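You operate a simulated robot arm through the tools that you are given. There is no shell and no other tool. Be economical: measure what you need, move in short steps, check, and stop when the job is done.

The job below is to be done with a simulated robot arm. You get a single attempt, and the scene is never put back.

JOB
Press the glued grey board on the orange tray till its glue turns brown, then free it.
Fine: push the tray in, needle in the green, never the red; wind the press right up and pull the tray out again; leave the boards on it.

The check looks at the end state, three seconds after you hand in, the way a careful person would. Anything else that was tipped, shoved, dropped, spilled or broken makes it a failure.

ROBOT AND FRAMES
A 7-joint arm with a fingered hand, fixed in place. Base frame: the origin is at the foot of the arm, x ahead of it, y to its left, z up. Readings come in cm, degrees, newtons and seconds.
Its first joint turns from -69.0 to 172.0 degrees. Payload 3.4 kg.
The tool frame sits at the grasp point between the pads (the TCP): z along the fingers, y along the line on which they close. The tips reach 2.5 cm beyond it. The gripper opens to 8.8 cm. The gripper's body begins 2.9 cm behind the TCP. The gripper is a hand of 4 fingers: y runs from the thumb to the fingers, the wrist lies at [-1.3, -9.7, -16.2] in the tool frame.
Orientation is that of the tool frame in the base frame, as a unit quaternion [w, x, y, z]. With the fingers straight down and the wrist toward the robot, the tool's x, y and z point along [0, 1, 0], [1, 0, 0] and [0, 0, -1] of the base frame.

CONTROLS
- The arm moves only by the tool drive_tool. Its argument "motion" is a list that holds one entry, the list of rows, each a list of 6 numbers: the shift along the base's x, y, z in cm, then the turn, a rotation vector about the base's x, y, z in degrees. In form: [[[tx, ty, tz, wx, wy, wz], ...]]. A call has 1 to 20 rows; each row is the pose to reach, as a shift and turn from the pose commanded when the call began. A row lasts 0.2 s, in which the tool goes at most 5 cm and 8.6 degrees; a call with a longer step from one row to the next is refused whole. Where a pose cannot be reached the arm comes as near as it can. A force on the tool above 50 N (or 10 N above the force at the start of the call, whichever is more), or a blocked arm, ends the call early, and 0.2 s more pass. In this call time passes only in rows, and 0.2 s behind the last. The reply holds the time, the measured pose of the TCP, the force on the tool along the base axes, the opening and the grip force, in the units named above and with some noise, with the torque about the TCP (base axes, N m) and any sound that the robot's microphone picked up.
- Cameras (640 x 400 px; columns grow to the right, rows downward): "scene" is fixed at [40.06, 64.94, 159.77]; the picture's right is [-0.97, -0.26, 0.00], its down [-0.14, 0.50, -0.85] and it looks along [0.22, -0.83, -0.52] (base axes); focal length 363 px, centre (320, 200). "wrist" rides on the gripper at [6.4, -8.3, -9.8] in the tool frame; the picture's right is [-0.62, 0.37, -0.69], its down [-0.71, -0.63, 0.30] and it looks along [-0.33, 0.68, 0.65] (tool axes); focal length 265 px, centre (320, 200). There is no depth. A picture from a camera that has moved, and an enlarged one, comes with that camera's place and axes in the base frame and with its lens.
- snapshot(camera): a new picture of that camera. The clock stands still meanwhile.
- raise_lower(by): slides the trunk up (or, below 0, down) by that many cm; the arm rides with it, the base frame stays. It gives what a move gives, with no picture.
- set_fingers(index, middle, ring, thumb_bend, thumb_turn): sets how far each is bent, from 0 (flat) to 1 (curled in); at 0.3 the hand is open as for a grip, at 0.7 the pads meet at the TCP. One left out holds its place. A second passes; each finger stops where it meets its share of the squeeze, and holds until it gets a number again. It is the only way to open and close the hand. It gives what a move gives, with no picture; readings hold the bend of each and the force on the fingers (four entries, about 0 where the hand has none), thumb and palm. thumb_turn goes from beside the hand (0) to across from the fingers (1), as for a grip.
- inspect(camera, box): a new picture of the part [left, top, right, bottom] of that camera's present view, enlarged. The clock stands still meanwhile.
- hand_in(): hands the job in; it is judged then, once.

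Work in short steps. Places have to be worked out from the pictures, the camera data and where the tool is seen: move nearer, look again, correct. Check each grasp and each placing, and mend what went wrong. You have 120 turns and 84 pictures in all, those below and enlarged ones among them. Open the gripper and draw the arm clear of the work before you hand the job in, unless the task says otherwise; then end with one line.

The tools are called after "Emit:" by a JSON object that holds its "name" and its "arguments". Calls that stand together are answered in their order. drive_tool: Moves the arm, as the interface text tells. Its arguments: {"type":"object","properties":{"motion":{"type":"array"}},"required":["motion"]} The other tools are called the same way: raise_lower (by) slides the trunk up or down; set_fingers (index, middle, ring, thumb_bend, thumb_turn) moves the fingers one by one; snapshot (camera) takes a picture; inspect (camera, box) takes an enlarged picture of a part of a camera's view; hand_in () hands the job in.

At the start:

```text
clock: 0.0
position: [44.45, -32.2, 129.13]
tcp_rot: [-0.001, 0.707, 0.707, 0.001]
ft_force: [0.2, -0.2, 0.2]
ft_torque: [-0.04, 0.01, 0.0]
grip_width: 8.77
grip_force: 0.1
shape: jaw
bend: [0.3, 0.3, 0.3, 0.3, 0.98]
finger forces: [0.1, 0.0, 0.0, 0.0, 0.1, 0.1]
trunk travel left (down, up): [-77.5, 6.5]
```

scene: 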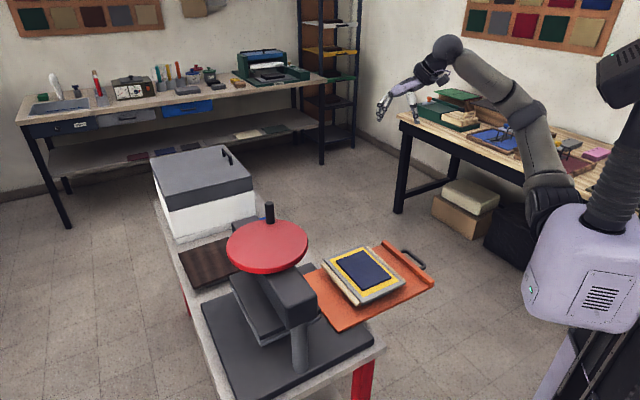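
wrist: 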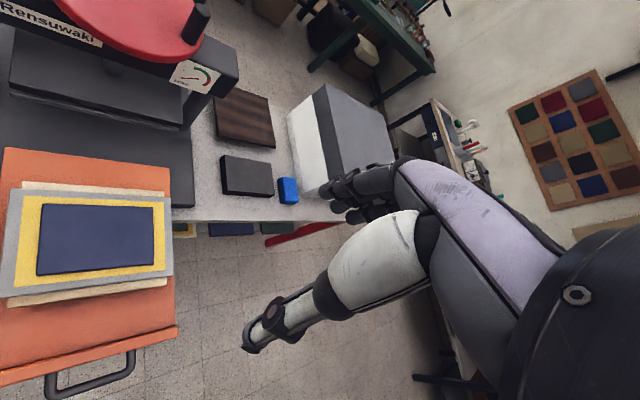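

I'll look closer at the press, tray and gauge before moving.

Emit:
{"name": "inspect", "arguments": {"camera": "scene", "box": [180, 190, 440, 360]}}

Emit:
{"name": "inspect", "arguments": {"camera": "wrist", "box": [0, 0, 320, 200]}}

Emit:
{"name": "inspect", "arguments": {"camera": "wrist", "box": [0, 200, 320, 400]}}

```text
2.35 times, centred on (310, 275) of scene
camera zoom: at [40.06, 64.94, 159.77], right [-0.97, -0.26, 0.0], down [-0.14, 0.5, -0.85], along [0.22, -0.83, -0.52], focal length 854 px, centre (344, 24)
```

zoom: 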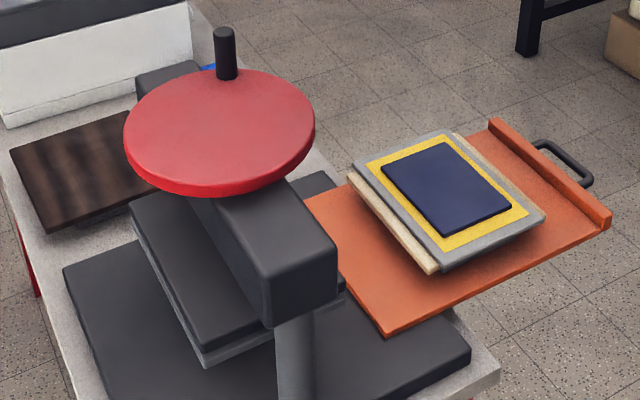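

```text
2.00 times, centred on (160, 100) of wrist
camera zoom: at [36.26, -25.77, 139.05], right [0.37, -0.62, 0.69], down [-0.63, -0.71, -0.31], along [0.68, -0.32, -0.65], focal length 531 px, centre (640, 400)
```

zoom: 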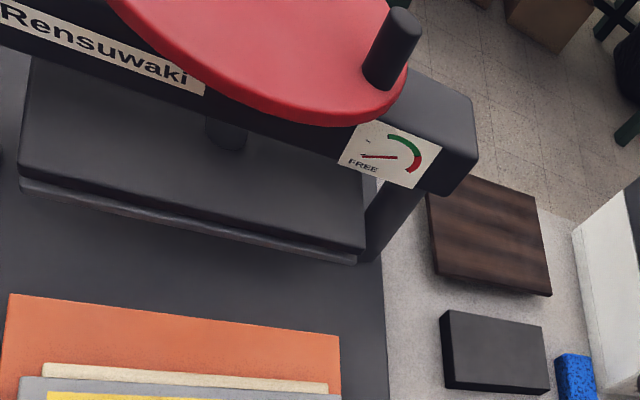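

```text
2.00 times, centred on (160, 300) of wrist
camera zoom: at [36.26, -25.77, 139.05], right [0.37, -0.62, 0.69], down [-0.63, -0.71, -0.31], along [0.68, -0.32, -0.65], focal length 531 px, centre (640, 0)
```

zoom: 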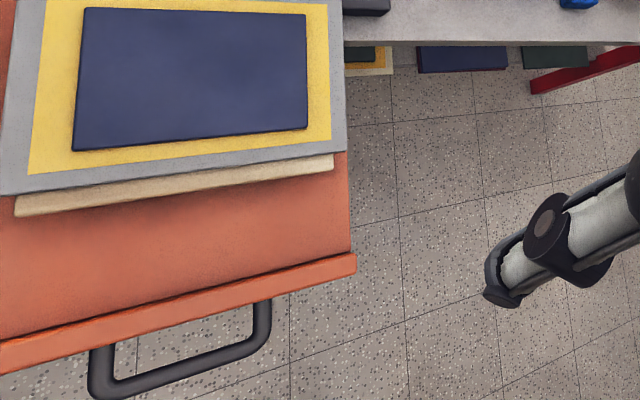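

The bar of the tray handle is near (32,-38,77), and the tray slides along (+0.7,+0.7) to the press axis near (70.5,0). The wheel knob is near (73,-8,110). I'll turn the hand 45° so the thumb-to-finger line follows the slide direction, moving above the handle.

Emit:
{"name": "drive_tool", "arguments": {"motion": [[[-2, -1, 0, 0, 0, 7.5], [-4, -2, 0, 0, 0, 15], [-6, -3, 0, 0, 0, 22.5], [-8, -4, 0, 0, 0, 30], [-10, -5, 0, 0, 0, 37.5], [-12.5, -5.6, 0, 0, 0, 45]]]}}

```text
clock: 1.4
position: [31.88, -37.98, 129.07]
tcp_rot: [0.0, 0.381, 0.924, 0.0]
ft_force: [0.9, 0.0, 0.4]
ft_torque: [0.0, 0.0, 0.02]
grip_width: 8.76
grip_force: 0.0
shape: jaw
bend: [0.3, 0.3, 0.3, 0.3, 0.98]
finger forces: [0.0, 0.0, 0.1, 0.1, 0.0, 0.0]
trunk travel left (down, up): [-77.5, 6.5]
```

The turn reached as intended. I'll lower the trunk, staying clear of the handle, and look.

Emit:
{"name": "raise_lower", "arguments": {"by": -33}}

Emit:
{"name": "snapshot", "arguments": {"camera": "wrist"}}

Emit:
{"name": "snapshot", "arguments": {"camera": "scene"}}

```text
clock: 4.7
position: [32.08, -37.77, 96.18]
tcp_rot: [0.0, 0.382, 0.924, 0.0]
ft_force: [-0.4, 0.5, -0.3]
ft_torque: [-0.02, 0.02, 0.0]
grip_width: 8.77
grip_force: 0.1
shape: jaw
bend: [0.3, 0.3, 0.3, 0.3, 0.98]
finger forces: [0.0, 0.0, 0.0, 0.0, 0.1, 0.0]
trunk travel left (down, up): [-44.5, 39.5]
```

```text
78 pictures are left
camera wrist: at [21.7, -39.14, 106.0], right [0.7, -0.18, 0.69], down [0.06, -0.95, -0.31], along [0.71, 0.25, -0.65], focal length 265 px, centre (320, 200)
```

wrist: 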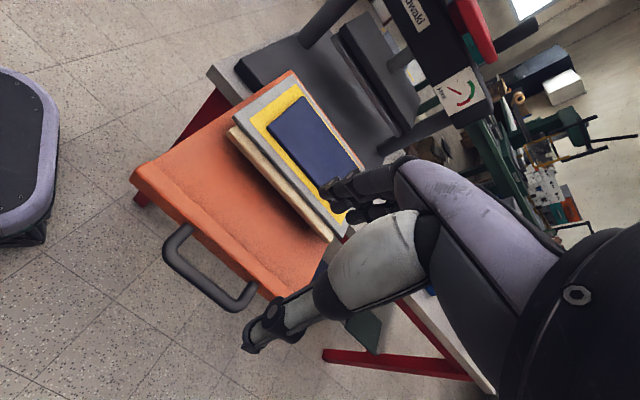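

```text
77 pictures are left
```

scene: 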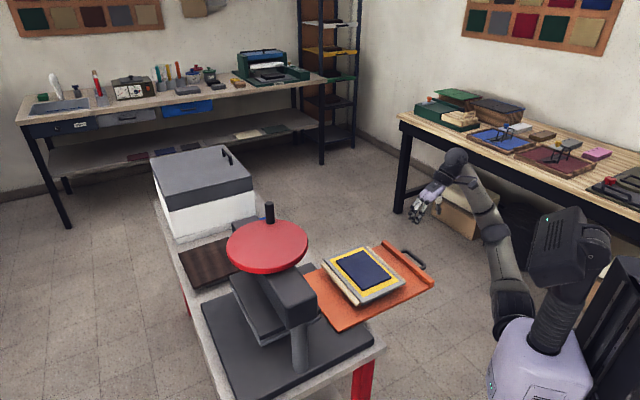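

I'll refine the handle's place with enlargements from both cameras.

Emit:
{"name": "inspect", "arguments": {"camera": "scene", "box": [370, 225, 450, 275]}}

Emit:
{"name": "inspect", "arguments": {"camera": "wrist", "box": [120, 180, 360, 330]}}

```text
8.00 times, centred on (410, 250) of scene
camera zoom: at [40.06, 64.94, 159.77], right [-0.97, -0.26, 0.0], down [-0.14, 0.5, -0.85], along [0.22, -0.83, -0.52], focal length 2904 px, centre (-400, -200)
```

zoom: 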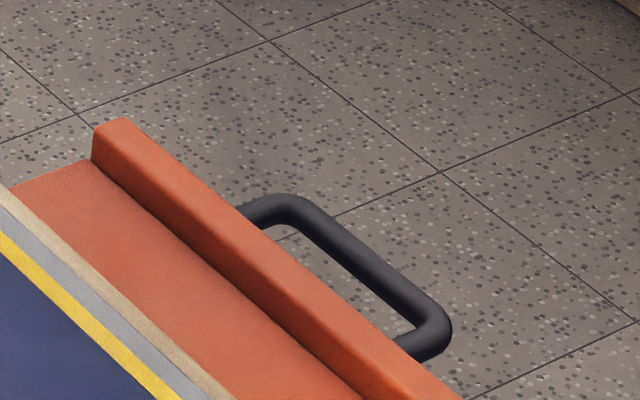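

```text
2.67 times, centred on (240, 255) of wrist
camera zoom: at [21.7, -39.14, 106.0], right [0.7, -0.18, 0.69], down [0.06, -0.95, -0.31], along [0.71, 0.25, -0.65], focal length 708 px, centre (533, 53)
```

zoom: 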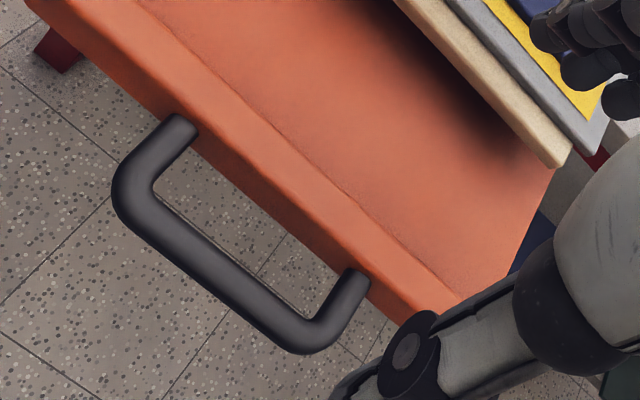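

The bar's middle is at about (33.0,-37.8,77.4), about 9 cm long, with a gap of roughly 3 cm to the lip. I'll half-close the fingers so they fit the gap, then descend part way and look.

Emit:
{"name": "set_fingers", "arguments": {"index": 0.55, "middle": 0.55, "ring": 0.55, "thumb_bend": 0.5, "thumb_turn": 1}}

Emit:
{"name": "drive_tool", "arguments": {"motion": [[[0.4, 0, -3, 0, 0, 0], [0.9, 0, -6, 0, 0, 0], [0.9, 0, -9, 0, 0, 0], [0.9, 0, -12.2, 0, 0, 0]]]}}

Emit:
{"name": "snapshot", "arguments": {"camera": "wrist"}}

Emit:
{"name": "inspect", "arguments": {"camera": "scene", "box": [360, 180, 480, 275]}}

```text
clock: 5.7
position: [32.0, -37.84, 96.16]
tcp_rot: [-0.001, 0.383, 0.924, 0.0]
ft_force: [0.0, 0.1, -0.1]
ft_torque: [-0.01, 0.01, 0.03]
grip_width: 3.65
grip_force: 0.1
shape: fingers
bend: [0.55, 0.55, 0.55, 0.5, 1.0]
finger forces: [0.0, 0.0, 0.0, 0.0, 0.0, 0.0]
trunk travel left (down, up): [-44.5, 39.5]
```

```text
clock: 6.7
position: [32.94, -37.89, 83.88]
tcp_rot: [-0.001, 0.383, 0.924, 0.001]
ft_force: [-0.8, 0.9, 0.1]
ft_torque: [-0.02, -0.01, 0.0]
grip_width: 3.65
grip_force: 0.0
shape: fingers
bend: [0.55, 0.55, 0.55, 0.5, 1.0]
finger forces: [0.1, 0.0, 0.0, 0.0, 0.0, 0.0]
trunk travel left (down, up): [-44.5, 39.5]
```

```text
74 pictures are left
camera wrist: at [22.55, -39.22, 93.75], right [0.7, -0.18, 0.69], down [0.06, -0.95, -0.3], along [0.71, 0.25, -0.65], focal length 265 px, centre (320, 200)
```

wrist: 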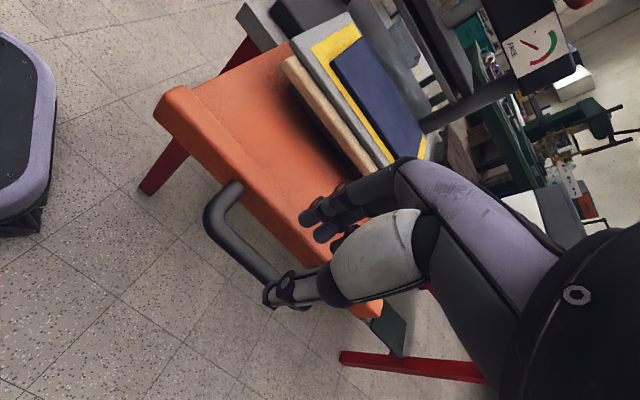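

```text
4.21 times, centred on (420, 228) of scene
camera zoom: at [40.06, 64.94, 159.77], right [-0.97, -0.26, 0.0], down [-0.14, 0.5, -0.85], along [0.22, -0.83, -0.52], focal length 1528 px, centre (-101, 84)
```

zoom: 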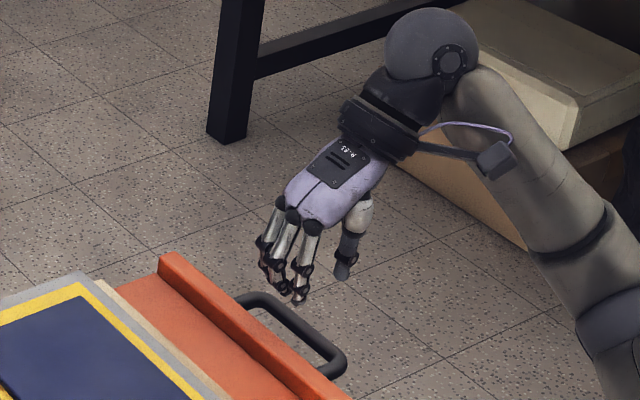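

The hand is aligned along the slide, with the thumb outside and the fingers over the gap. I'll go down 2.5 cm and check again that the fingertips clear the lip.

Emit:
{"name": "drive_tool", "arguments": {"motion": [[[0, 0, -1.2, 0, 0, 0], [0, 0, -2.5, 0, 0, 0]]]}}

Emit:
{"name": "inspect", "arguments": {"camera": "wrist", "box": [180, 120, 460, 320]}}

Emit:
{"name": "inspect", "arguments": {"camera": "scene", "box": [380, 210, 460, 270]}}

```text
clock: 7.2
position: [32.87, -37.78, 81.43]
tcp_rot: [-0.001, 0.382, 0.924, 0.001]
ft_force: [0.7, 0.8, 0.1]
ft_torque: [0.0, 0.02, -0.02]
grip_width: 3.66
grip_force: 0.1
shape: fingers
bend: [0.55, 0.55, 0.55, 0.5, 1.0]
finger forces: [0.0, 0.0, 0.0, 0.0, 0.0, 0.0]
trunk travel left (down, up): [-44.5, 39.5]
```

```text
2.00 times, centred on (320, 220) of wrist
camera zoom: at [22.61, -39.19, 91.26], right [0.7, -0.18, 0.69], down [0.06, -0.95, -0.31], along [0.71, 0.25, -0.65], focal length 531 px, centre (320, 160)
```

zoom: 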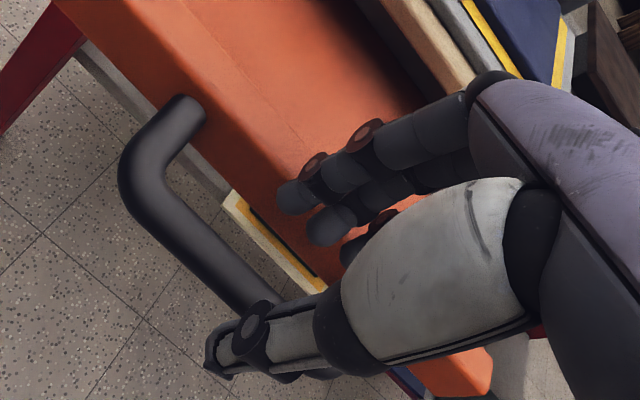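

```text
6.67 times, centred on (420, 240) of scene
camera zoom: at [40.06, 64.94, 159.77], right [-0.97, -0.26, 0.0], down [-0.14, 0.5, -0.85], along [0.22, -0.83, -0.52], focal length 2420 px, centre (-347, -67)
```

zoom: 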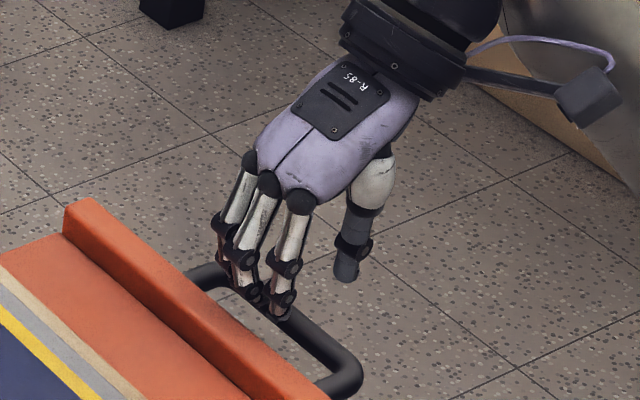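

Fingertips look near the middle of the gap (bar-to-lip about 2.7 cm). I'll back off 0.4 cm from the lip and descend gently in two stages.

Emit:
{"name": "drive_tool", "arguments": {"motion": [[[-0.2, -0.2, 0, 0, 0, 0], [-0.25, -0.25, -0.7, 0, 0, 0], [-0.25, -0.25, -1.4, 0, 0, 0], [-0.25, -0.25, -2, 0, 0, 0]]]}}

Emit:
{"name": "inspect", "arguments": {"camera": "wrist", "box": [180, 120, 460, 320]}}

Emit:
{"name": "inspect", "arguments": {"camera": "scene", "box": [380, 210, 460, 270]}}

```text
clock: 8.2
position: [32.7, -38.06, 79.49]
tcp_rot: [0.0, 0.384, 0.923, 0.001]
ft_force: [-0.8, -0.9, 1.6]
ft_torque: [0.03, -0.01, -0.01]
grip_width: 3.61
grip_force: 0.9
shape: fingers
bend: [0.55, 0.56, 0.55, 0.5, 1.0]
finger forces: [0.0, 1.3, 0.0, 0.0, 0.0, 0.1]
trunk travel left (down, up): [-44.5, 39.5]
```

```text
2.00 times, centred on (320, 220) of wrist
camera zoom: at [22.35, -39.38, 89.31], right [0.7, -0.18, 0.69], down [0.06, -0.95, -0.3], along [0.71, 0.25, -0.65], focal length 531 px, centre (320, 160)
```

zoom: 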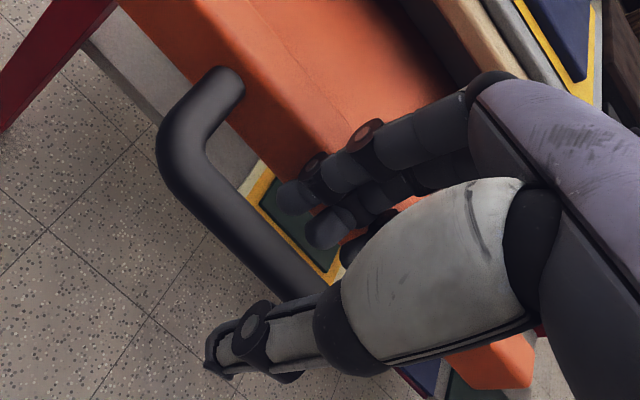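

```text
6.67 times, centred on (420, 240) of scene
camera zoom: at [40.06, 64.94, 159.77], right [-0.97, -0.26, 0.0], down [-0.14, 0.5, -0.85], along [0.22, -0.83, -0.52], focal length 2420 px, centre (-347, -67)
```

zoom: 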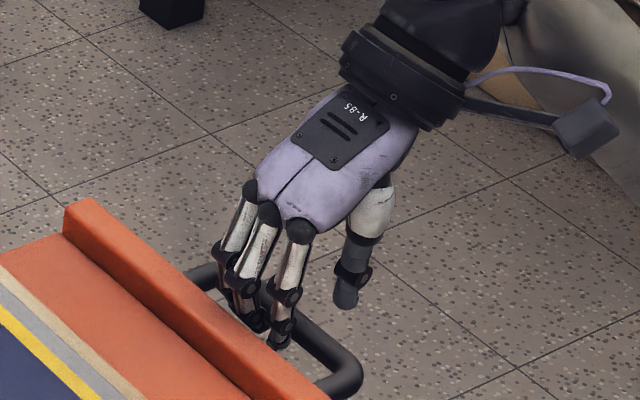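

Middle finger brushes something (1.3 N), likely the lip's edge. I'll back off 0.4 cm more and bend the fingers slightly more, then check forces.

Emit:
{"name": "drive_tool", "arguments": {"motion": [[[0, 0, 0.5, 0, 0, 0], [-0.25, -0.25, 0.5, 0, 0, 0]]]}}

Emit:
{"name": "set_fingers", "arguments": {"index": 0.57, "middle": 0.58, "ring": 0.57}}

Emit:
{"name": "drive_tool", "arguments": {"motion": [[[0, 0, -0.7, 0, 0, 0], [0, 0, -1.4, 0, 0, 0]]]}}

Emit:
{"name": "inspect", "arguments": {"camera": "wrist", "box": [180, 120, 460, 320]}}

```text
clock: 8.8
position: [32.37, -38.34, 79.91]
tcp_rot: [-0.002, 0.382, 0.924, 0.001]
ft_force: [-0.6, -0.1, -0.6]
ft_torque: [-0.02, 0.01, 0.03]
grip_width: 3.64
grip_force: 0.0
shape: fingers
bend: [0.55, 0.55, 0.55, 0.5, 1.0]
finger forces: [0.0, 0.1, 0.1, 0.0, 0.0, 0.0]
trunk travel left (down, up): [-44.5, 39.5]
```

```text
clock: 9.8
position: [32.45, -38.33, 79.81]
tcp_rot: [-0.001, 0.383, 0.924, 0.0]
ft_force: [0.3, -1.6, 0.2]
ft_torque: [0.02, 0.01, 0.0]
grip_width: 3.54
grip_force: 0.1
shape: fingers
bend: [0.56, 0.57, 0.56, 0.5, 1.0]
finger forces: [0.1, 0.0, 0.1, 0.0, 0.0, 0.0]
trunk travel left (down, up): [-44.5, 39.5]
```

```text
clock: 10.4
position: [32.44, -38.31, 78.49]
tcp_rot: [0.0, 0.382, 0.924, 0.0]
ft_force: [-0.7, -0.1, -0.1]
ft_torque: [-0.02, 0.03, 0.02]
grip_width: 3.54
grip_force: 0.0
shape: fingers
bend: [0.56, 0.57, 0.56, 0.5, 1.0]
finger forces: [0.0, 0.1, 0.1, 0.1, 0.0, 0.0]
trunk travel left (down, up): [-44.5, 39.5]
```

```text
2.00 times, centred on (320, 220) of wrist
camera zoom: at [22.1, -39.67, 88.39], right [0.7, -0.18, 0.69], down [0.06, -0.95, -0.3], along [0.71, 0.25, -0.65], focal length 531 px, centre (320, 160)
```

zoom: 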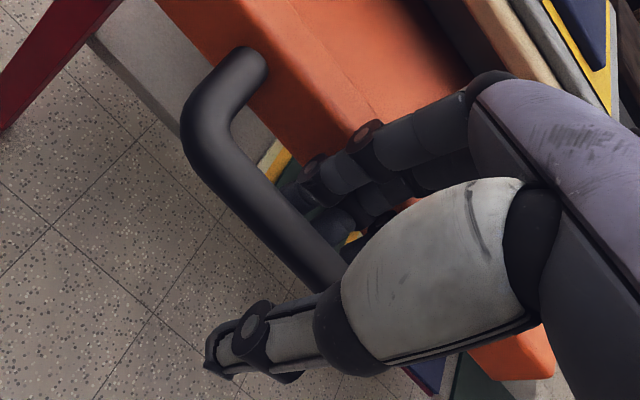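

The fingers are now inside the loop with no contact. I'll go down another 1 cm to bar height, then close on the bar.

Emit:
{"name": "drive_tool", "arguments": {"motion": [[[0, 0, -0.5, 0, 0, 0], [0, 0, -1.0, 0, 0, 0]]]}}

Emit:
{"name": "set_fingers", "arguments": {"index": 0.72, "middle": 0.72, "ring": 0.72, "thumb_bend": 0.7}}

Emit:
{"name": "inspect", "arguments": {"camera": "wrist", "box": [180, 120, 460, 320]}}

```text
clock: 11.1
position: [32.38, -38.34, 77.54]
tcp_rot: [0.001, 0.382, 0.924, 0.0]
ft_force: [-2.9, -1.8, 4.4]
ft_torque: [0.11, -0.2, -0.02]
grip_width: 3.55
grip_force: 2.7
shape: fingers
bend: [0.56, 0.58, 0.56, 0.5, 1.0]
finger forces: [0.0, 5.6, 0.0, 0.0, 0.0, 0.0]
trunk travel left (down, up): [-44.5, 39.5]
```

```text
clock: 12.1
position: [32.44, -38.39, 77.39]
tcp_rot: [-0.002, 0.383, 0.924, 0.0]
ft_force: [-0.9, 5.4, -16.2]
ft_torque: [0.11, 0.13, 0.06]
grip_width: 0.0
grip_force: 11.1
shape: fingers
bend: [0.71, 0.71, 0.68, 0.7, 1.0]
finger forces: [4.8, 10.7, 5.9, 0.1, 0.2, 0.0]
trunk travel left (down, up): [-44.5, 39.5]
```

```text
2.00 times, centred on (320, 220) of wrist
camera zoom: at [22.19, -39.73, 87.3], right [0.7, -0.18, 0.69], down [0.06, -0.95, -0.31], along [0.71, 0.26, -0.66], focal length 531 px, centre (320, 160)
```

zoom: 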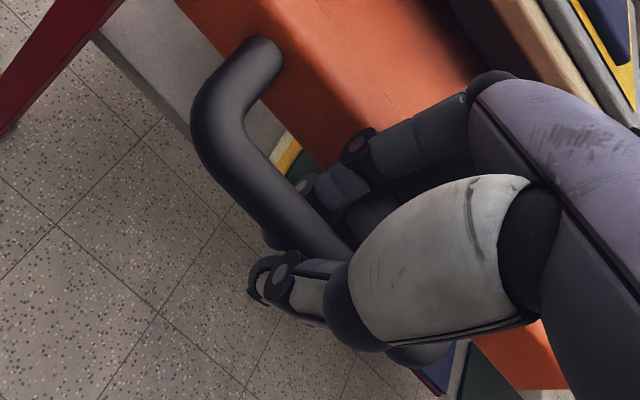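

The fingers hook the bar from inside, pulling up on it somewhat (16 N). I'll relax them a little, then close the thumb onto the bar from outside.

Emit:
{"name": "set_fingers", "arguments": {"index": 0.65, "middle": 0.65, "ring": 0.65, "thumb_bend": 0.78}}

```text
clock: 13.1
position: [32.45, -38.38, 77.49]
tcp_rot: [0.0, 0.383, 0.924, 0.001]
ft_force: [-0.7, -3.8, -3.6]
ft_torque: [-0.01, -0.05, -0.04]
grip_width: 0.12
grip_force: 4.5
shape: fingers
bend: [0.64, 0.65, 0.64, 0.73, 1.0]
finger forces: [1.2, 1.3, 0.4, 0.1, 5.7, 0.1]
trunk travel left (down, up): [-44.5, 39.5]
```

The thumb now bears on the bar (5.7 N) with light finger contact. I'll push 2 cm along the slide and watch the forces.

Emit:
{"name": "drive_tool", "arguments": {"motion": [[[0.35, 0.35, 0, 0, 0, 0], [0.7, 0.7, 0, 0, 0, 0], [1.05, 1.05, 0, 0, 0, 0], [1.4, 1.4, 0, 0, 0, 0]]]}}

Emit:
{"name": "snapshot", "arguments": {"camera": "wrist"}}

```text
clock: 14.1
position: [33.72, -36.97, 77.29]
tcp_rot: [-0.001, 0.382, 0.924, 0.001]
ft_force: [0.2, -3.2, -3.9]
ft_torque: [-0.06, -0.01, 0.03]
grip_width: 0.08
grip_force: 4.3
shape: fingers
bend: [0.64, 0.65, 0.64, 0.73, 1.0]
finger forces: [1.4, 0.6, 0.4, 0.0, 5.5, 0.1]
trunk travel left (down, up): [-44.5, 39.5]
```

```text
66 pictures are left
camera wrist: at [23.54, -38.31, 87.34], right [0.7, -0.18, 0.69], down [0.06, -0.95, -0.31], along [0.71, 0.26, -0.65], focal length 265 px, centre (320, 200)
```

wrist: 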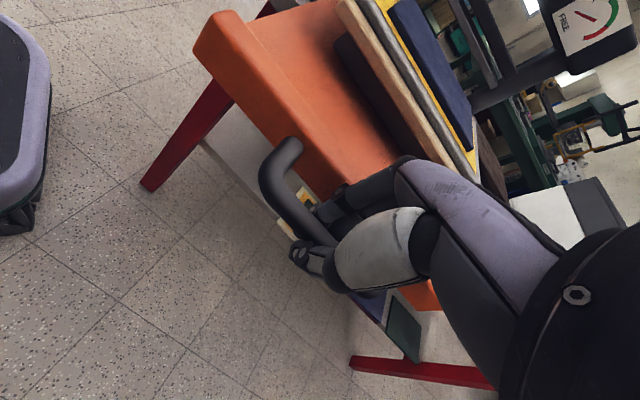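

The tray slides easily. I'll push on another 11 cm at a gentle speed and look again.

Emit:
{"name": "drive_tool", "arguments": {"motion": [[[0.5, 0.5, 0, 0, 0, 0], [1, 1, 0, 0, 0, 0], [1.5, 1.5, 0, 0, 0, 0], [2, 2, 0, 0, 0, 0], [2.5, 2.5, 0, 0, 0, 0], [3, 3, 0, 0, 0, 0], [3.5, 3.5, 0, 0, 0, 0], [4, 4, 0, 0, 0, 0], [4.5, 4.5, 0, 0, 0, 0], [5, 5, 0, 0, 0, 0], [5.5, 5.5, 0, 0, 0, 0], [6, 6, 0, 0, 0, 0], [6.5, 6.5, 0, 0, 0, 0], [7, 7, 0, 0, 0, 0], [7.5, 7.5, 0, 0, 0, 0], [8, 8, 0, 0, 0, 0]]]}}

Emit:
{"name": "snapshot", "arguments": {"camera": "wrist"}}

Emit:
{"name": "snapshot", "arguments": {"camera": "scene"}}

```text
clock: 17.4
position: [41.81, -28.92, 77.38]
tcp_rot: [-0.001, 0.383, 0.924, 0.001]
ft_force: [0.4, -3.4, -3.1]
ft_torque: [-0.02, 0.0, 0.0]
grip_width: 0.1
grip_force: 3.5
shape: fingers
bend: [0.64, 0.65, 0.64, 0.74, 1.0]
finger forces: [1.7, 0.1, 0.5, 0.0, 5.3, 0.0]
trunk travel left (down, up): [-44.5, 39.5]
```

```text
65 pictures are left
camera wrist: at [31.53, -30.27, 87.33], right [0.7, -0.18, 0.69], down [0.06, -0.95, -0.31], along [0.71, 0.26, -0.65], focal length 265 px, centre (320, 200)
```

wrist: 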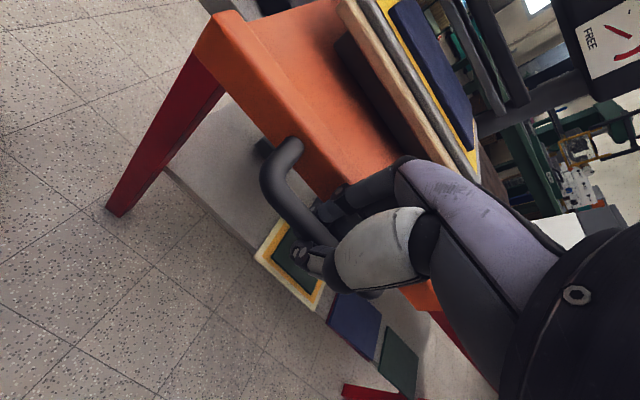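

```text
64 pictures are left
```

scene: 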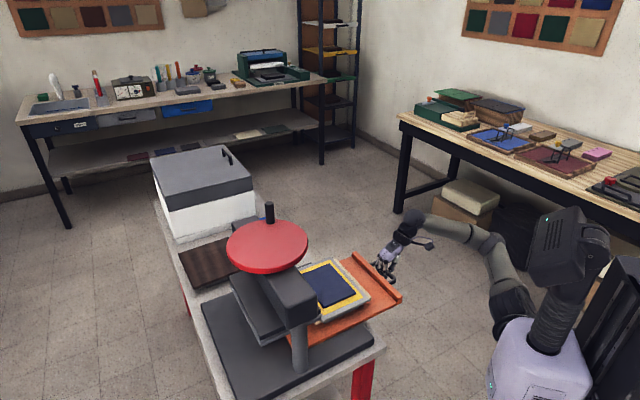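

The tray and stack travel together with no slipping. I'll push another 10 cm, watching for contact with the platen or table edge.

Emit:
{"name": "drive_tool", "arguments": {"motion": [[[0.5, 0.5, 0, 0, 0, 0], [1, 1, 0, 0, 0, 0], [1.5, 1.5, 0, 0, 0, 0], [2, 2, 0, 0, 0, 0], [2.5, 2.5, 0, 0, 0, 0], [3, 3, 0, 0, 0, 0], [3.5, 3.5, 0, 0, 0, 0], [4, 4, 0, 0, 0, 0], [4.5, 4.5, 0, 0, 0, 0], [5, 5, 0, 0, 0, 0], [5.5, 5.5, 0, 0, 0, 0], [6, 6, 0, 0, 0, 0], [6.5, 6.5, 0, 0, 0, 0], [7, 7, 0, 0, 0, 0]]]}}

Emit:
{"name": "snapshot", "arguments": {"camera": "wrist"}}

Emit:
{"name": "inspect", "arguments": {"camera": "scene", "box": [180, 190, 440, 360]}}

```text
clock: 20.4
position: [48.86, -22.07, 77.43]
tcp_rot: [-0.001, 0.383, 0.924, 0.001]
ft_force: [-1.1, -2.3, -5.5]
ft_torque: [-0.03, 0.02, 0.01]
grip_width: 0.12
grip_force: 4.5
shape: fingers
bend: [0.63, 0.65, 0.64, 0.74, 1.0]
finger forces: [1.8, 0.1, 0.8, 0.0, 5.7, 0.0]
trunk travel left (down, up): [-44.5, 39.5]
```

```text
63 pictures are left
camera wrist: at [38.54, -23.31, 87.38], right [0.7, -0.18, 0.69], down [0.06, -0.95, -0.31], along [0.71, 0.25, -0.65], focal length 265 px, centre (320, 200)
```

wrist: 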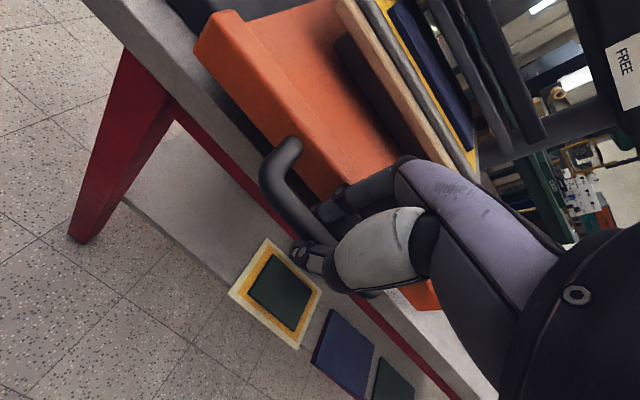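

```text
2.35 times, centred on (310, 275) of scene
camera zoom: at [40.06, 64.94, 159.77], right [-0.97, -0.26, 0.0], down [-0.14, 0.5, -0.85], along [0.22, -0.83, -0.52], focal length 854 px, centre (344, 24)
```

zoom: 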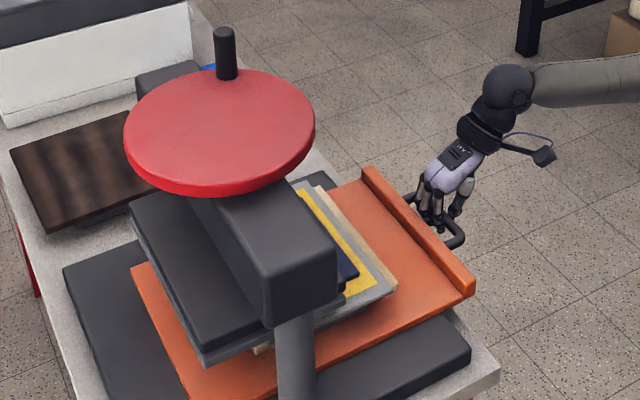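

Stack is entering beneath the platen freely. I'll advance 4 cm more and check fingertips against the base plate's edge.

Emit:
{"name": "drive_tool", "arguments": {"motion": [[[0.5, 0.5, 0, 0, 0, 0], [1, 1, 0, 0, 0, 0], [1.5, 1.5, 0, 0, 0, 0], [2, 2, 0, 0, 0, 0], [2.5, 2.5, 0, 0, 0, 0], [2.9, 2.9, 0, 0, 0, 0]]]}}

Emit:
{"name": "snapshot", "arguments": {"camera": "wrist"}}

Emit:
{"name": "inspect", "arguments": {"camera": "scene", "box": [220, 210, 400, 330]}}

```text
clock: 21.9
position: [51.71, -18.97, 77.55]
tcp_rot: [0.0, 0.383, 0.924, 0.001]
ft_force: [-0.3, -2.0, -4.6]
ft_torque: [-0.04, 0.0, 0.01]
grip_width: 0.1
grip_force: 3.6
shape: fingers
bend: [0.64, 0.65, 0.64, 0.74, 1.0]
finger forces: [1.5, 0.0, 0.7, 0.0, 5.5, 0.0]
trunk travel left (down, up): [-44.5, 39.5]
```

```text
61 pictures are left
camera wrist: at [41.45, -20.36, 87.36], right [0.7, -0.18, 0.69], down [0.06, -0.95, -0.31], along [0.71, 0.25, -0.65], focal length 265 px, centre (320, 200)
```

wrist: 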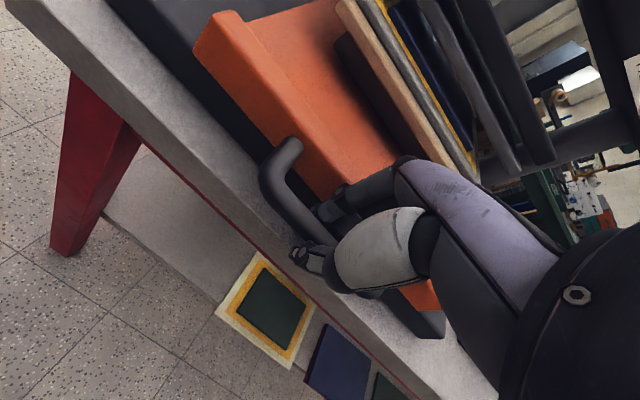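

```text
3.33 times, centred on (310, 270) of scene
camera zoom: at [40.06, 64.94, 159.77], right [-0.97, -0.26, 0.0], down [-0.14, 0.5, -0.85], along [0.22, -0.83, -0.52], focal length 1210 px, centre (353, -33)
```

zoom: 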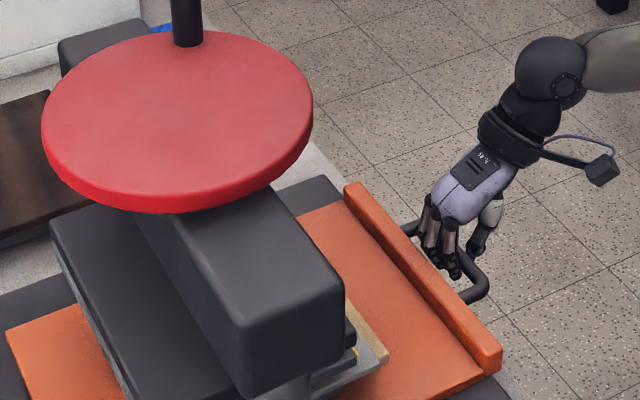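

No contact yet and the stack is nearly under the platen. I'll creep on in small steps, watching the force for the stop.

Emit:
{"name": "drive_tool", "arguments": {"motion": [[[0.3, 0.3, 0, 0, 0, 0], [0.6, 0.6, 0, 0, 0, 0], [0.9, 0.9, 0, 0, 0, 0], [1.2, 1.2, 0, 0, 0, 0], [1.5, 1.5, 0, 0, 0, 0]]]}}

Emit:
{"name": "drive_tool", "arguments": {"motion": [[[0.3, 0.3, 0, 0, 0, 0], [0.6, 0.6, 0, 0, 0, 0], [0.9, 0.9, 0, 0, 0, 0]]]}}

Emit:
{"name": "snapshot", "arguments": {"camera": "wrist"}}

Emit:
{"name": "inspect", "arguments": {"camera": "scene", "box": [180, 220, 390, 360]}}

```text
clock: 23.1
position: [53.09, -17.47, 77.48]
tcp_rot: [-0.001, 0.384, 0.923, -0.001]
ft_force: [-1.1, -2.1, -3.9]
ft_torque: [-0.03, 0.0, 0.01]
grip_width: 0.12
grip_force: 3.9
shape: fingers
bend: [0.64, 0.65, 0.64, 0.74, 1.0]
finger forces: [1.8, 0.0, 0.8, 0.0, 5.2, 0.0]
trunk travel left (down, up): [-44.5, 39.5]
```

```text
clock: 23.9
position: [54.17, -16.6, 77.36]
tcp_rot: [-0.002, 0.383, 0.924, 0.0]
ft_force: [-4.4, -3.7, -4.4]
ft_torque: [-0.07, 0.04, 0.03]
grip_width: 0.01
grip_force: 7.3
shape: fingers
bend: [0.65, 0.66, 0.64, 0.74, 1.0]
finger forces: [6.3, 1.2, 0.3, 0.0, 6.8, 0.1]
trunk travel left (down, up): [-44.5, 39.5]
```

```text
59 pictures are left
camera wrist: at [43.82, -18.01, 87.37], right [0.7, -0.18, 0.69], down [0.06, -0.95, -0.31], along [0.71, 0.25, -0.65], focal length 265 px, centre (320, 200)
```

wrist: 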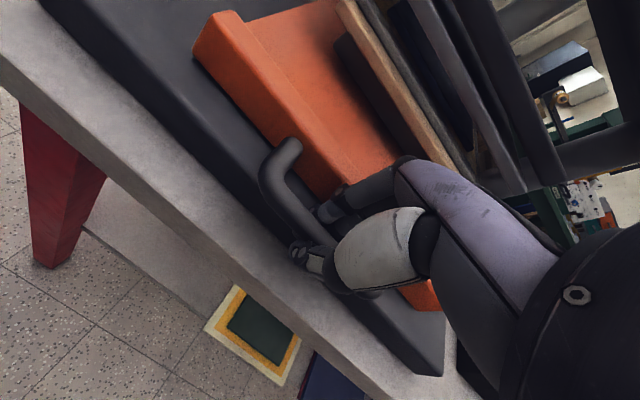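

```text
2.86 times, centred on (285, 290) of scene
camera zoom: at [40.06, 64.94, 159.77], right [-0.97, -0.26, 0.0], down [-0.14, 0.5, -0.85], along [0.22, -0.83, -0.52], focal length 1037 px, centre (420, -57)
```

zoom: 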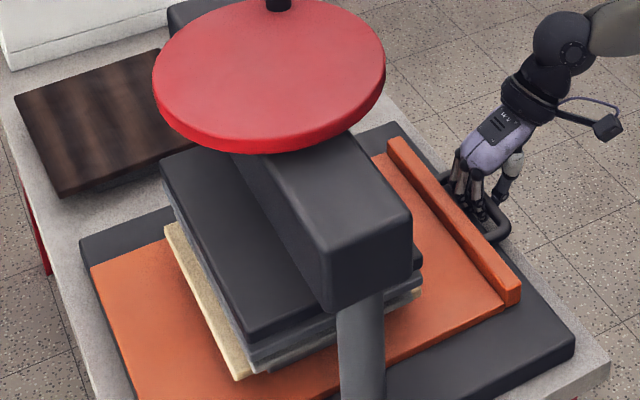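

Force rose a bit; the tray may be at its stop. I'll push 0.8 cm more to confirm.

Emit:
{"name": "drive_tool", "arguments": {"motion": [[[0.2, 0.2, 0, 0, 0, 0], [0.4, 0.4, 0, 0, 0, 0], [0.6, 0.6, 0, 0, 0, 0]]]}}

Emit:
{"name": "inspect", "arguments": {"camera": "scene", "box": [180, 220, 390, 360]}}

```text
clock: 24.6
position: [54.44, -16.33, 77.47]
tcp_rot: [-0.001, 0.384, 0.923, 0.001]
ft_force: [-18.5, -17.8, -1.4]
ft_torque: [0.04, -0.09, -0.09]
grip_width: 0.06
grip_force: 15.0
shape: fingers
bend: [0.68, 0.7, 0.65, 0.72, 1.0]
finger forces: [2.8, 17.9, 0.0, 0.0, 10.2, 0.1]
trunk travel left (down, up): [-44.5, 39.5]
```

```text
2.86 times, centred on (285, 290) of scene
camera zoom: at [40.06, 64.94, 159.77], right [-0.97, -0.26, 0.0], down [-0.14, 0.5, -0.85], along [0.22, -0.83, -0.52], focal length 1037 px, centre (420, -57)
```

zoom: 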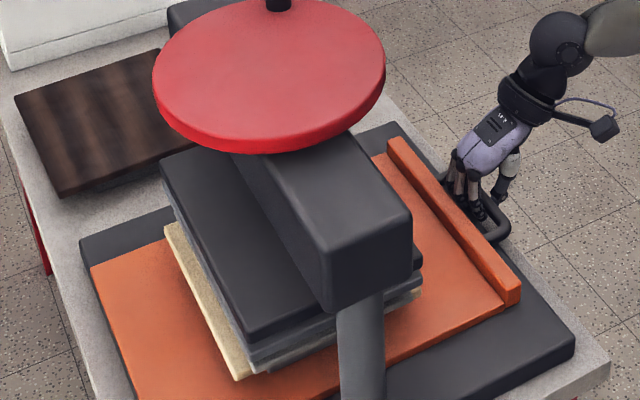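

The tray is at its stop (25 N, no motion). I'll ease back 0.4 cm, open to the earlier gap-fitting shape, and rise straight up.

Emit:
{"name": "drive_tool", "arguments": {"motion": [[[-0.2, -0.2, 0, 0, 0, 0], [-0.4, -0.4, 0, 0, 0, 0]]]}}

Emit:
{"name": "set_fingers", "arguments": {"index": 0.57, "middle": 0.58, "ring": 0.57, "thumb_bend": 0.5}}

```text
clock: 25.2
position: [54.28, -16.53, 77.57]
tcp_rot: [0.001, 0.383, 0.924, 0.002]
ft_force: [-6.6, -11.3, -1.8]
ft_torque: [-0.02, -0.06, -0.09]
grip_width: 0.09
grip_force: 8.9
shape: fingers
bend: [0.66, 0.69, 0.65, 0.72, 1.0]
finger forces: [3.4, 6.8, 0.1, 0.0, 7.4, 0.0]
trunk travel left (down, up): [-44.5, 39.5]
```

```text
clock: 26.2
position: [54.1, -16.47, 77.79]
tcp_rot: [0.003, 0.383, 0.924, 0.003]
ft_force: [-4.7, -8.1, 15.1]
ft_torque: [0.37, -0.26, -0.17]
grip_width: 3.36
grip_force: 11.4
shape: fingers
bend: [0.57, 0.64, 0.56, 0.5, 1.0]
finger forces: [12.8, 9.6, 0.0, 0.1, 0.0, 0.1]
trunk travel left (down, up): [-44.5, 39.5]
```

The opened fingers are pressing against the lip/base, so I'll back off 0.6 cm with a slight rise first, then check.

Emit:
{"name": "drive_tool", "arguments": {"motion": [[[-0.25, -0.25, 0.1, 0, 0, 0], [-0.45, -0.45, 0.3, 0, 0, 0]]]}}

```text
clock: 26.9
position: [53.75, -16.71, 77.82]
tcp_rot: [-0.001, 0.382, 0.924, 0.0]
ft_force: [1.4, 0.9, 8.1]
ft_torque: [0.18, -0.18, -0.03]
grip_width: 3.77
grip_force: 3.3
shape: fingers
bend: [0.53, 0.58, 0.56, 0.5, 1.0]
finger forces: [6.4, 1.6, 0.0, 0.0, 0.0, 0.0]
trunk travel left (down, up): [-44.5, 39.5]
```

Contact is much reduced, and the remainder is fingertips on something below. I'll rise straight up 2 cm.

Emit:
{"name": "drive_tool", "arguments": {"motion": [[[0, 0, 0.6, 0, 0, 0], [0, 0, 1.2, 0, 0, 0], [0, 0, 2, 0, 0, 0]]]}}

Emit:
{"name": "inspect", "arguments": {"camera": "wrist", "box": [180, 120, 460, 320]}}

```text
clock: 27.6
position: [53.75, -16.83, 79.86]
tcp_rot: [-0.001, 0.383, 0.924, 0.0]
ft_force: [0.3, 0.3, -0.2]
ft_torque: [0.01, 0.0, 0.01]
grip_width: 3.48
grip_force: 0.1
shape: fingers
bend: [0.56, 0.57, 0.56, 0.5, 1.0]
finger forces: [0.0, 0.1, 0.1, 0.0, 0.0, 0.0]
trunk travel left (down, up): [-44.5, 39.5]
```

```text
2.00 times, centred on (320, 220) of wrist
camera zoom: at [43.51, -18.19, 89.69], right [0.7, -0.18, 0.69], down [0.06, -0.95, -0.3], along [0.71, 0.25, -0.65], focal length 531 px, centre (320, 160)
```

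zoom: 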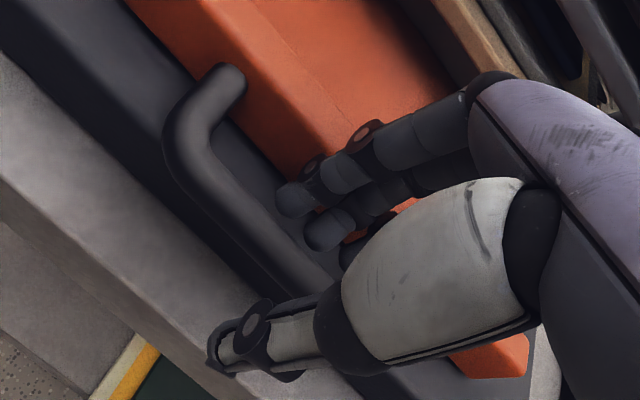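

The hand is free of the handle. Next I'll raise the trunk to get above the wheel.

Emit:
{"name": "raise_lower", "arguments": {"by": 38}}

Emit:
{"name": "snapshot", "arguments": {"camera": "wrist"}}

Emit:
{"name": "inspect", "arguments": {"camera": "scene", "box": [200, 180, 360, 280]}}

```text
clock: 31.3
position: [53.68, -16.82, 117.72]
tcp_rot: [0.0, 0.383, 0.924, 0.0]
ft_force: [-0.2, -0.3, 0.5]
ft_torque: [0.02, -0.01, -0.01]
grip_width: 3.5
grip_force: 0.1
shape: fingers
bend: [0.56, 0.57, 0.56, 0.5, 1.0]
finger forces: [0.0, 0.1, 0.0, 0.0, 0.0, 0.1]
trunk travel left (down, up): [-82.5, 1.5]
```

```text
55 pictures are left
camera wrist: at [43.53, -18.19, 127.7], right [0.7, -0.18, 0.69], down [0.06, -0.95, -0.31], along [0.71, 0.25, -0.65], focal length 265 px, centre (320, 200)
```

wrist: 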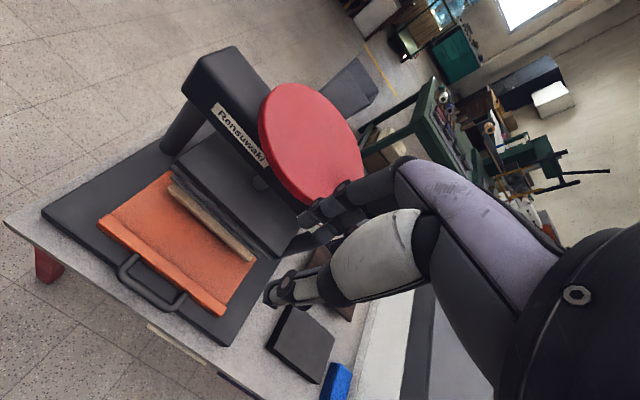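

```text
4.00 times, centred on (280, 230) of scene
camera zoom: at [40.06, 64.94, 159.77], right [-0.97, -0.26, 0.0], down [-0.14, 0.5, -0.85], along [0.22, -0.83, -0.52], focal length 1452 px, centre (480, 80)
```

zoom: 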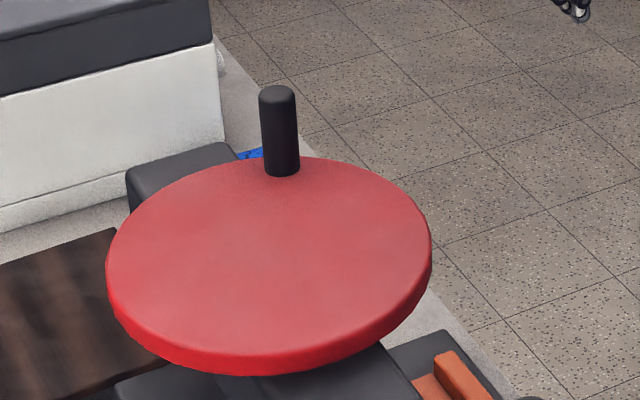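

From both views: wheel centre about (70.8,-1), top z≈104; knob at about (73.6,-9.7), z 104–110, 2.5 cm thick. I'll open the hand somewhat and go above the knob.

Emit:
{"name": "set_fingers", "arguments": {"index": 0.42, "middle": 0.42, "ring": 0.42, "thumb_bend": 0.42}}

Emit:
{"name": "drive_tool", "arguments": {"motion": [[[3, 1, 0, 0, 0, 0], [6, 2, 0, 0, 0, 0], [9, 3, 0, 0, 0, 0], [12, 4, 0, 0, 0, 0], [15, 5, 0, 0, 0, 0], [18, 6, 0, 0, 0, 0], [19.9, 7, 0, 0, 0, 0]]]}}

Emit:
{"name": "snapshot", "arguments": {"camera": "wrist"}}

Emit:
{"name": "inspect", "arguments": {"camera": "scene", "box": [200, 160, 360, 260]}}

```text
clock: 32.3
position: [53.78, -16.86, 117.75]
tcp_rot: [0.0, 0.383, 0.924, 0.0]
ft_force: [0.6, 0.3, 0.1]
ft_torque: [0.01, -0.02, 0.01]
grip_width: 5.87
grip_force: 0.2
shape: fingers
bend: [0.42, 0.42, 0.42, 0.42, 0.99]
finger forces: [0.1, 0.0, 0.1, 0.0, 0.0, 0.0]
trunk travel left (down, up): [-82.5, 1.5]
```

```text
clock: 33.9
position: [69.1, -10.43, 116.77]
tcp_rot: [-0.001, 0.383, 0.924, 0.001]
ft_force: [0.1, -0.2, 0.3]
ft_torque: [-0.01, 0.03, 0.0]
grip_width: 5.87
grip_force: 0.1
shape: fingers
bend: [0.42, 0.42, 0.42, 0.42, 0.99]
finger forces: [0.0, 0.1, 0.0, 0.0, 0.1, 0.1]
out of reach, approached as far as the arm can: row 6, 7
trunk travel left (down, up): [-82.5, 1.5]
```

```text
53 pictures are left
camera wrist: at [58.8, -11.81, 126.58], right [0.7, -0.18, 0.69], down [0.06, -0.95, -0.31], along [0.71, 0.26, -0.65], focal length 265 px, centre (320, 200)
```

wrist: 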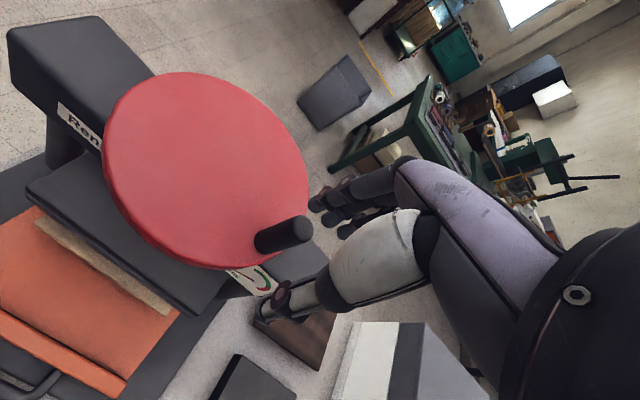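

```text
4.00 times, centred on (280, 210) of scene
camera zoom: at [40.06, 64.94, 159.77], right [-0.97, -0.26, 0.0], down [-0.14, 0.5, -0.85], along [0.22, -0.83, -0.52], focal length 1452 px, centre (480, 160)
```

zoom: 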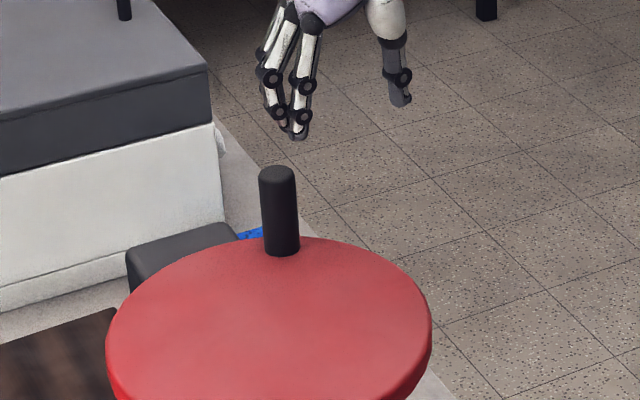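

The arm runs out of reach with the hand vertical; tilting the hand forward gains about 8 cm. I'll first turn the hand back toward azimuth 15° and see where it gets.

Emit:
{"name": "drive_tool", "arguments": {"motion": [[[0, 0, 0, 0, 0, -7.5], [0, 0, 0, 0, 0, -15], [0, 0, 0, 0, 0, -22.5], [0, 0, 0, 0, 0, -30]]]}}

Emit:
{"name": "drive_tool", "arguments": {"motion": [[[0, 0, 0, 2, -7.7, 0], [0, 0, 0, 4, -15.4, 0], [0, 0, 0, 6, -23, 0], [0, 0, 0, 8, -30.7, 0], [0, 0, 0, 9.5, -36, 0]]]}}

Emit:
{"name": "snapshot", "arguments": {"camera": "scene"}}

Emit:
{"name": "snapshot", "arguments": {"camera": "wrist"}}

```text
clock: 34.9
position: [68.95, -10.46, 116.83]
tcp_rot: [0.0, 0.61, 0.792, 0.0]
ft_force: [0.2, -0.1, -0.4]
ft_torque: [-0.01, 0.01, 0.02]
grip_width: 5.89
grip_force: 0.2
shape: fingers
bend: [0.42, 0.42, 0.42, 0.42, 0.99]
finger forces: [0.0, 0.0, 0.0, 0.0, 0.0, 0.0]
trunk travel left (down, up): [-82.5, 1.5]
```

```text
clock: 36.1
position: [68.87, -10.62, 116.76]
tcp_rot: [0.195, 0.577, 0.751, 0.253]
ft_force: [-0.2, -0.1, 0.2]
ft_torque: [0.0, 0.02, 0.01]
grip_width: 5.86
grip_force: 0.0
shape: fingers
bend: [0.42, 0.42, 0.42, 0.42, 0.99]
finger forces: [0.0, 0.0, 0.0, 0.0, 0.0, 0.0]
trunk travel left (down, up): [-82.5, 1.5]
```

```text
51 pictures are left
```

scene: 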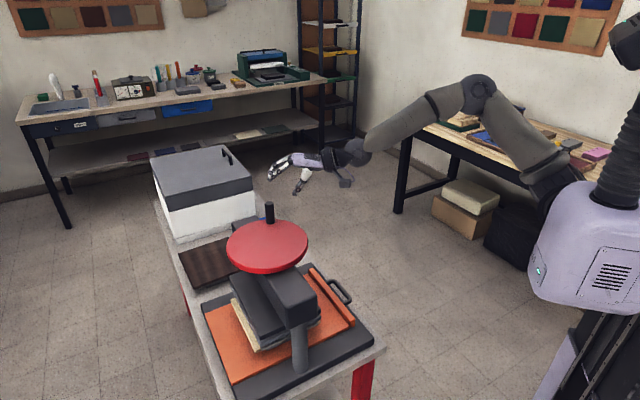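

```text
50 pictures are left
camera wrist: at [55.29, -7.63, 119.62], right [0.04, -0.63, 0.77], down [-0.12, -0.77, -0.62], along [0.99, -0.07, -0.11], focal length 265 px, centre (320, 200)
```

wrist: 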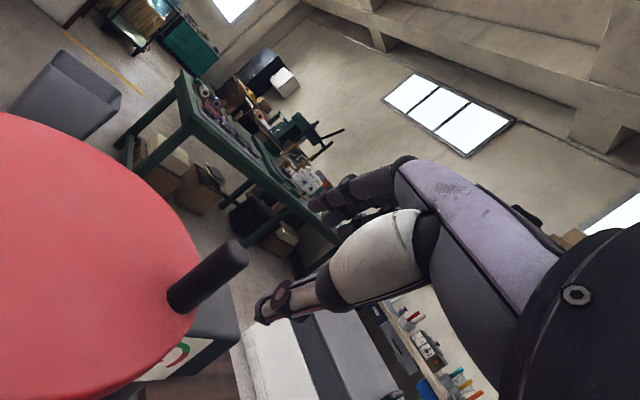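

Combining the views, the knob axis is at (73.0,-8.1), z 105–111, and the wheel centre near (70.2,0.2). The hand is tilted 36° now, so I'll open fully and slide in along the finger direction to straddle the knob.

Emit:
{"name": "set_fingers", "arguments": {"index": 0.32, "middle": 0.32, "ring": 0.32, "thumb_bend": 0.32}}

Emit:
{"name": "drive_tool", "arguments": {"motion": [[[0.7, 1.6, -1, 0, 0, 0], [0.7, 1.6, -1.9, 0, 0, 0], [1.7, 1.9, -3.3, 0, 0, 0]]]}}

Emit:
{"name": "inspect", "arguments": {"camera": "scene", "box": [220, 150, 340, 240]}}

Emit:
{"name": "snapshot", "arguments": {"camera": "wrist"}}

```text
clock: 37.1
position: [69.0, -10.58, 116.76]
tcp_rot: [0.195, 0.577, 0.752, 0.253]
ft_force: [0.0, -0.5, 1.0]
ft_torque: [0.0, -0.05, 0.01]
grip_width: 8.03
grip_force: 0.0
shape: fingers
bend: [0.32, 0.32, 0.32, 0.32, 0.98]
finger forces: [0.1, 0.0, 0.0, 0.1, 0.0, 0.0]
trunk travel left (down, up): [-82.5, 1.5]
```

```text
clock: 37.9
position: [70.77, -8.52, 113.42]
tcp_rot: [0.194, 0.577, 0.752, 0.252]
ft_force: [-0.5, 1.2, 0.6]
ft_torque: [-0.03, -0.01, 0.01]
grip_width: 8.0
grip_force: 0.2
shape: fingers
bend: [0.32, 0.32, 0.32, 0.32, 0.98]
finger forces: [0.0, 0.0, 0.1, 0.0, 0.0, 0.0]
trunk travel left (down, up): [-82.5, 1.5]
```

```text
4.44 times, centred on (280, 195) of scene
camera zoom: at [40.06, 64.94, 159.77], right [-0.97, -0.26, 0.0], down [-0.14, 0.5, -0.85], along [0.22, -0.83, -0.52], focal length 1613 px, centre (498, 222)
```

zoom: 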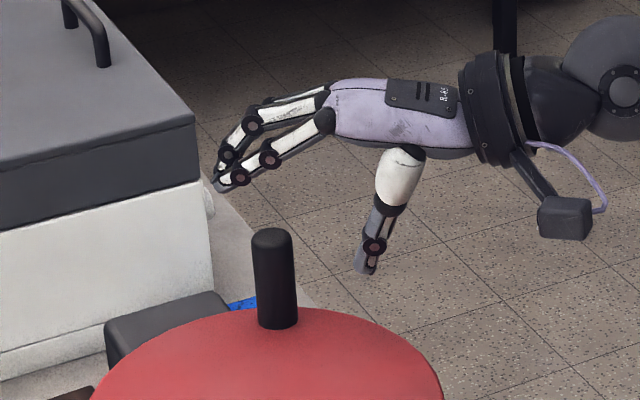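

```text
48 pictures are left
camera wrist: at [57.1, -5.63, 116.23], right [0.04, -0.63, 0.78], down [-0.12, -0.77, -0.62], along [0.99, -0.07, -0.11], focal length 265 px, centre (320, 200)
```

wrist: 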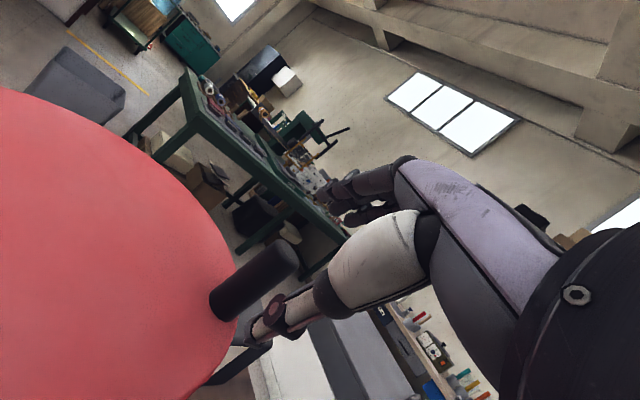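

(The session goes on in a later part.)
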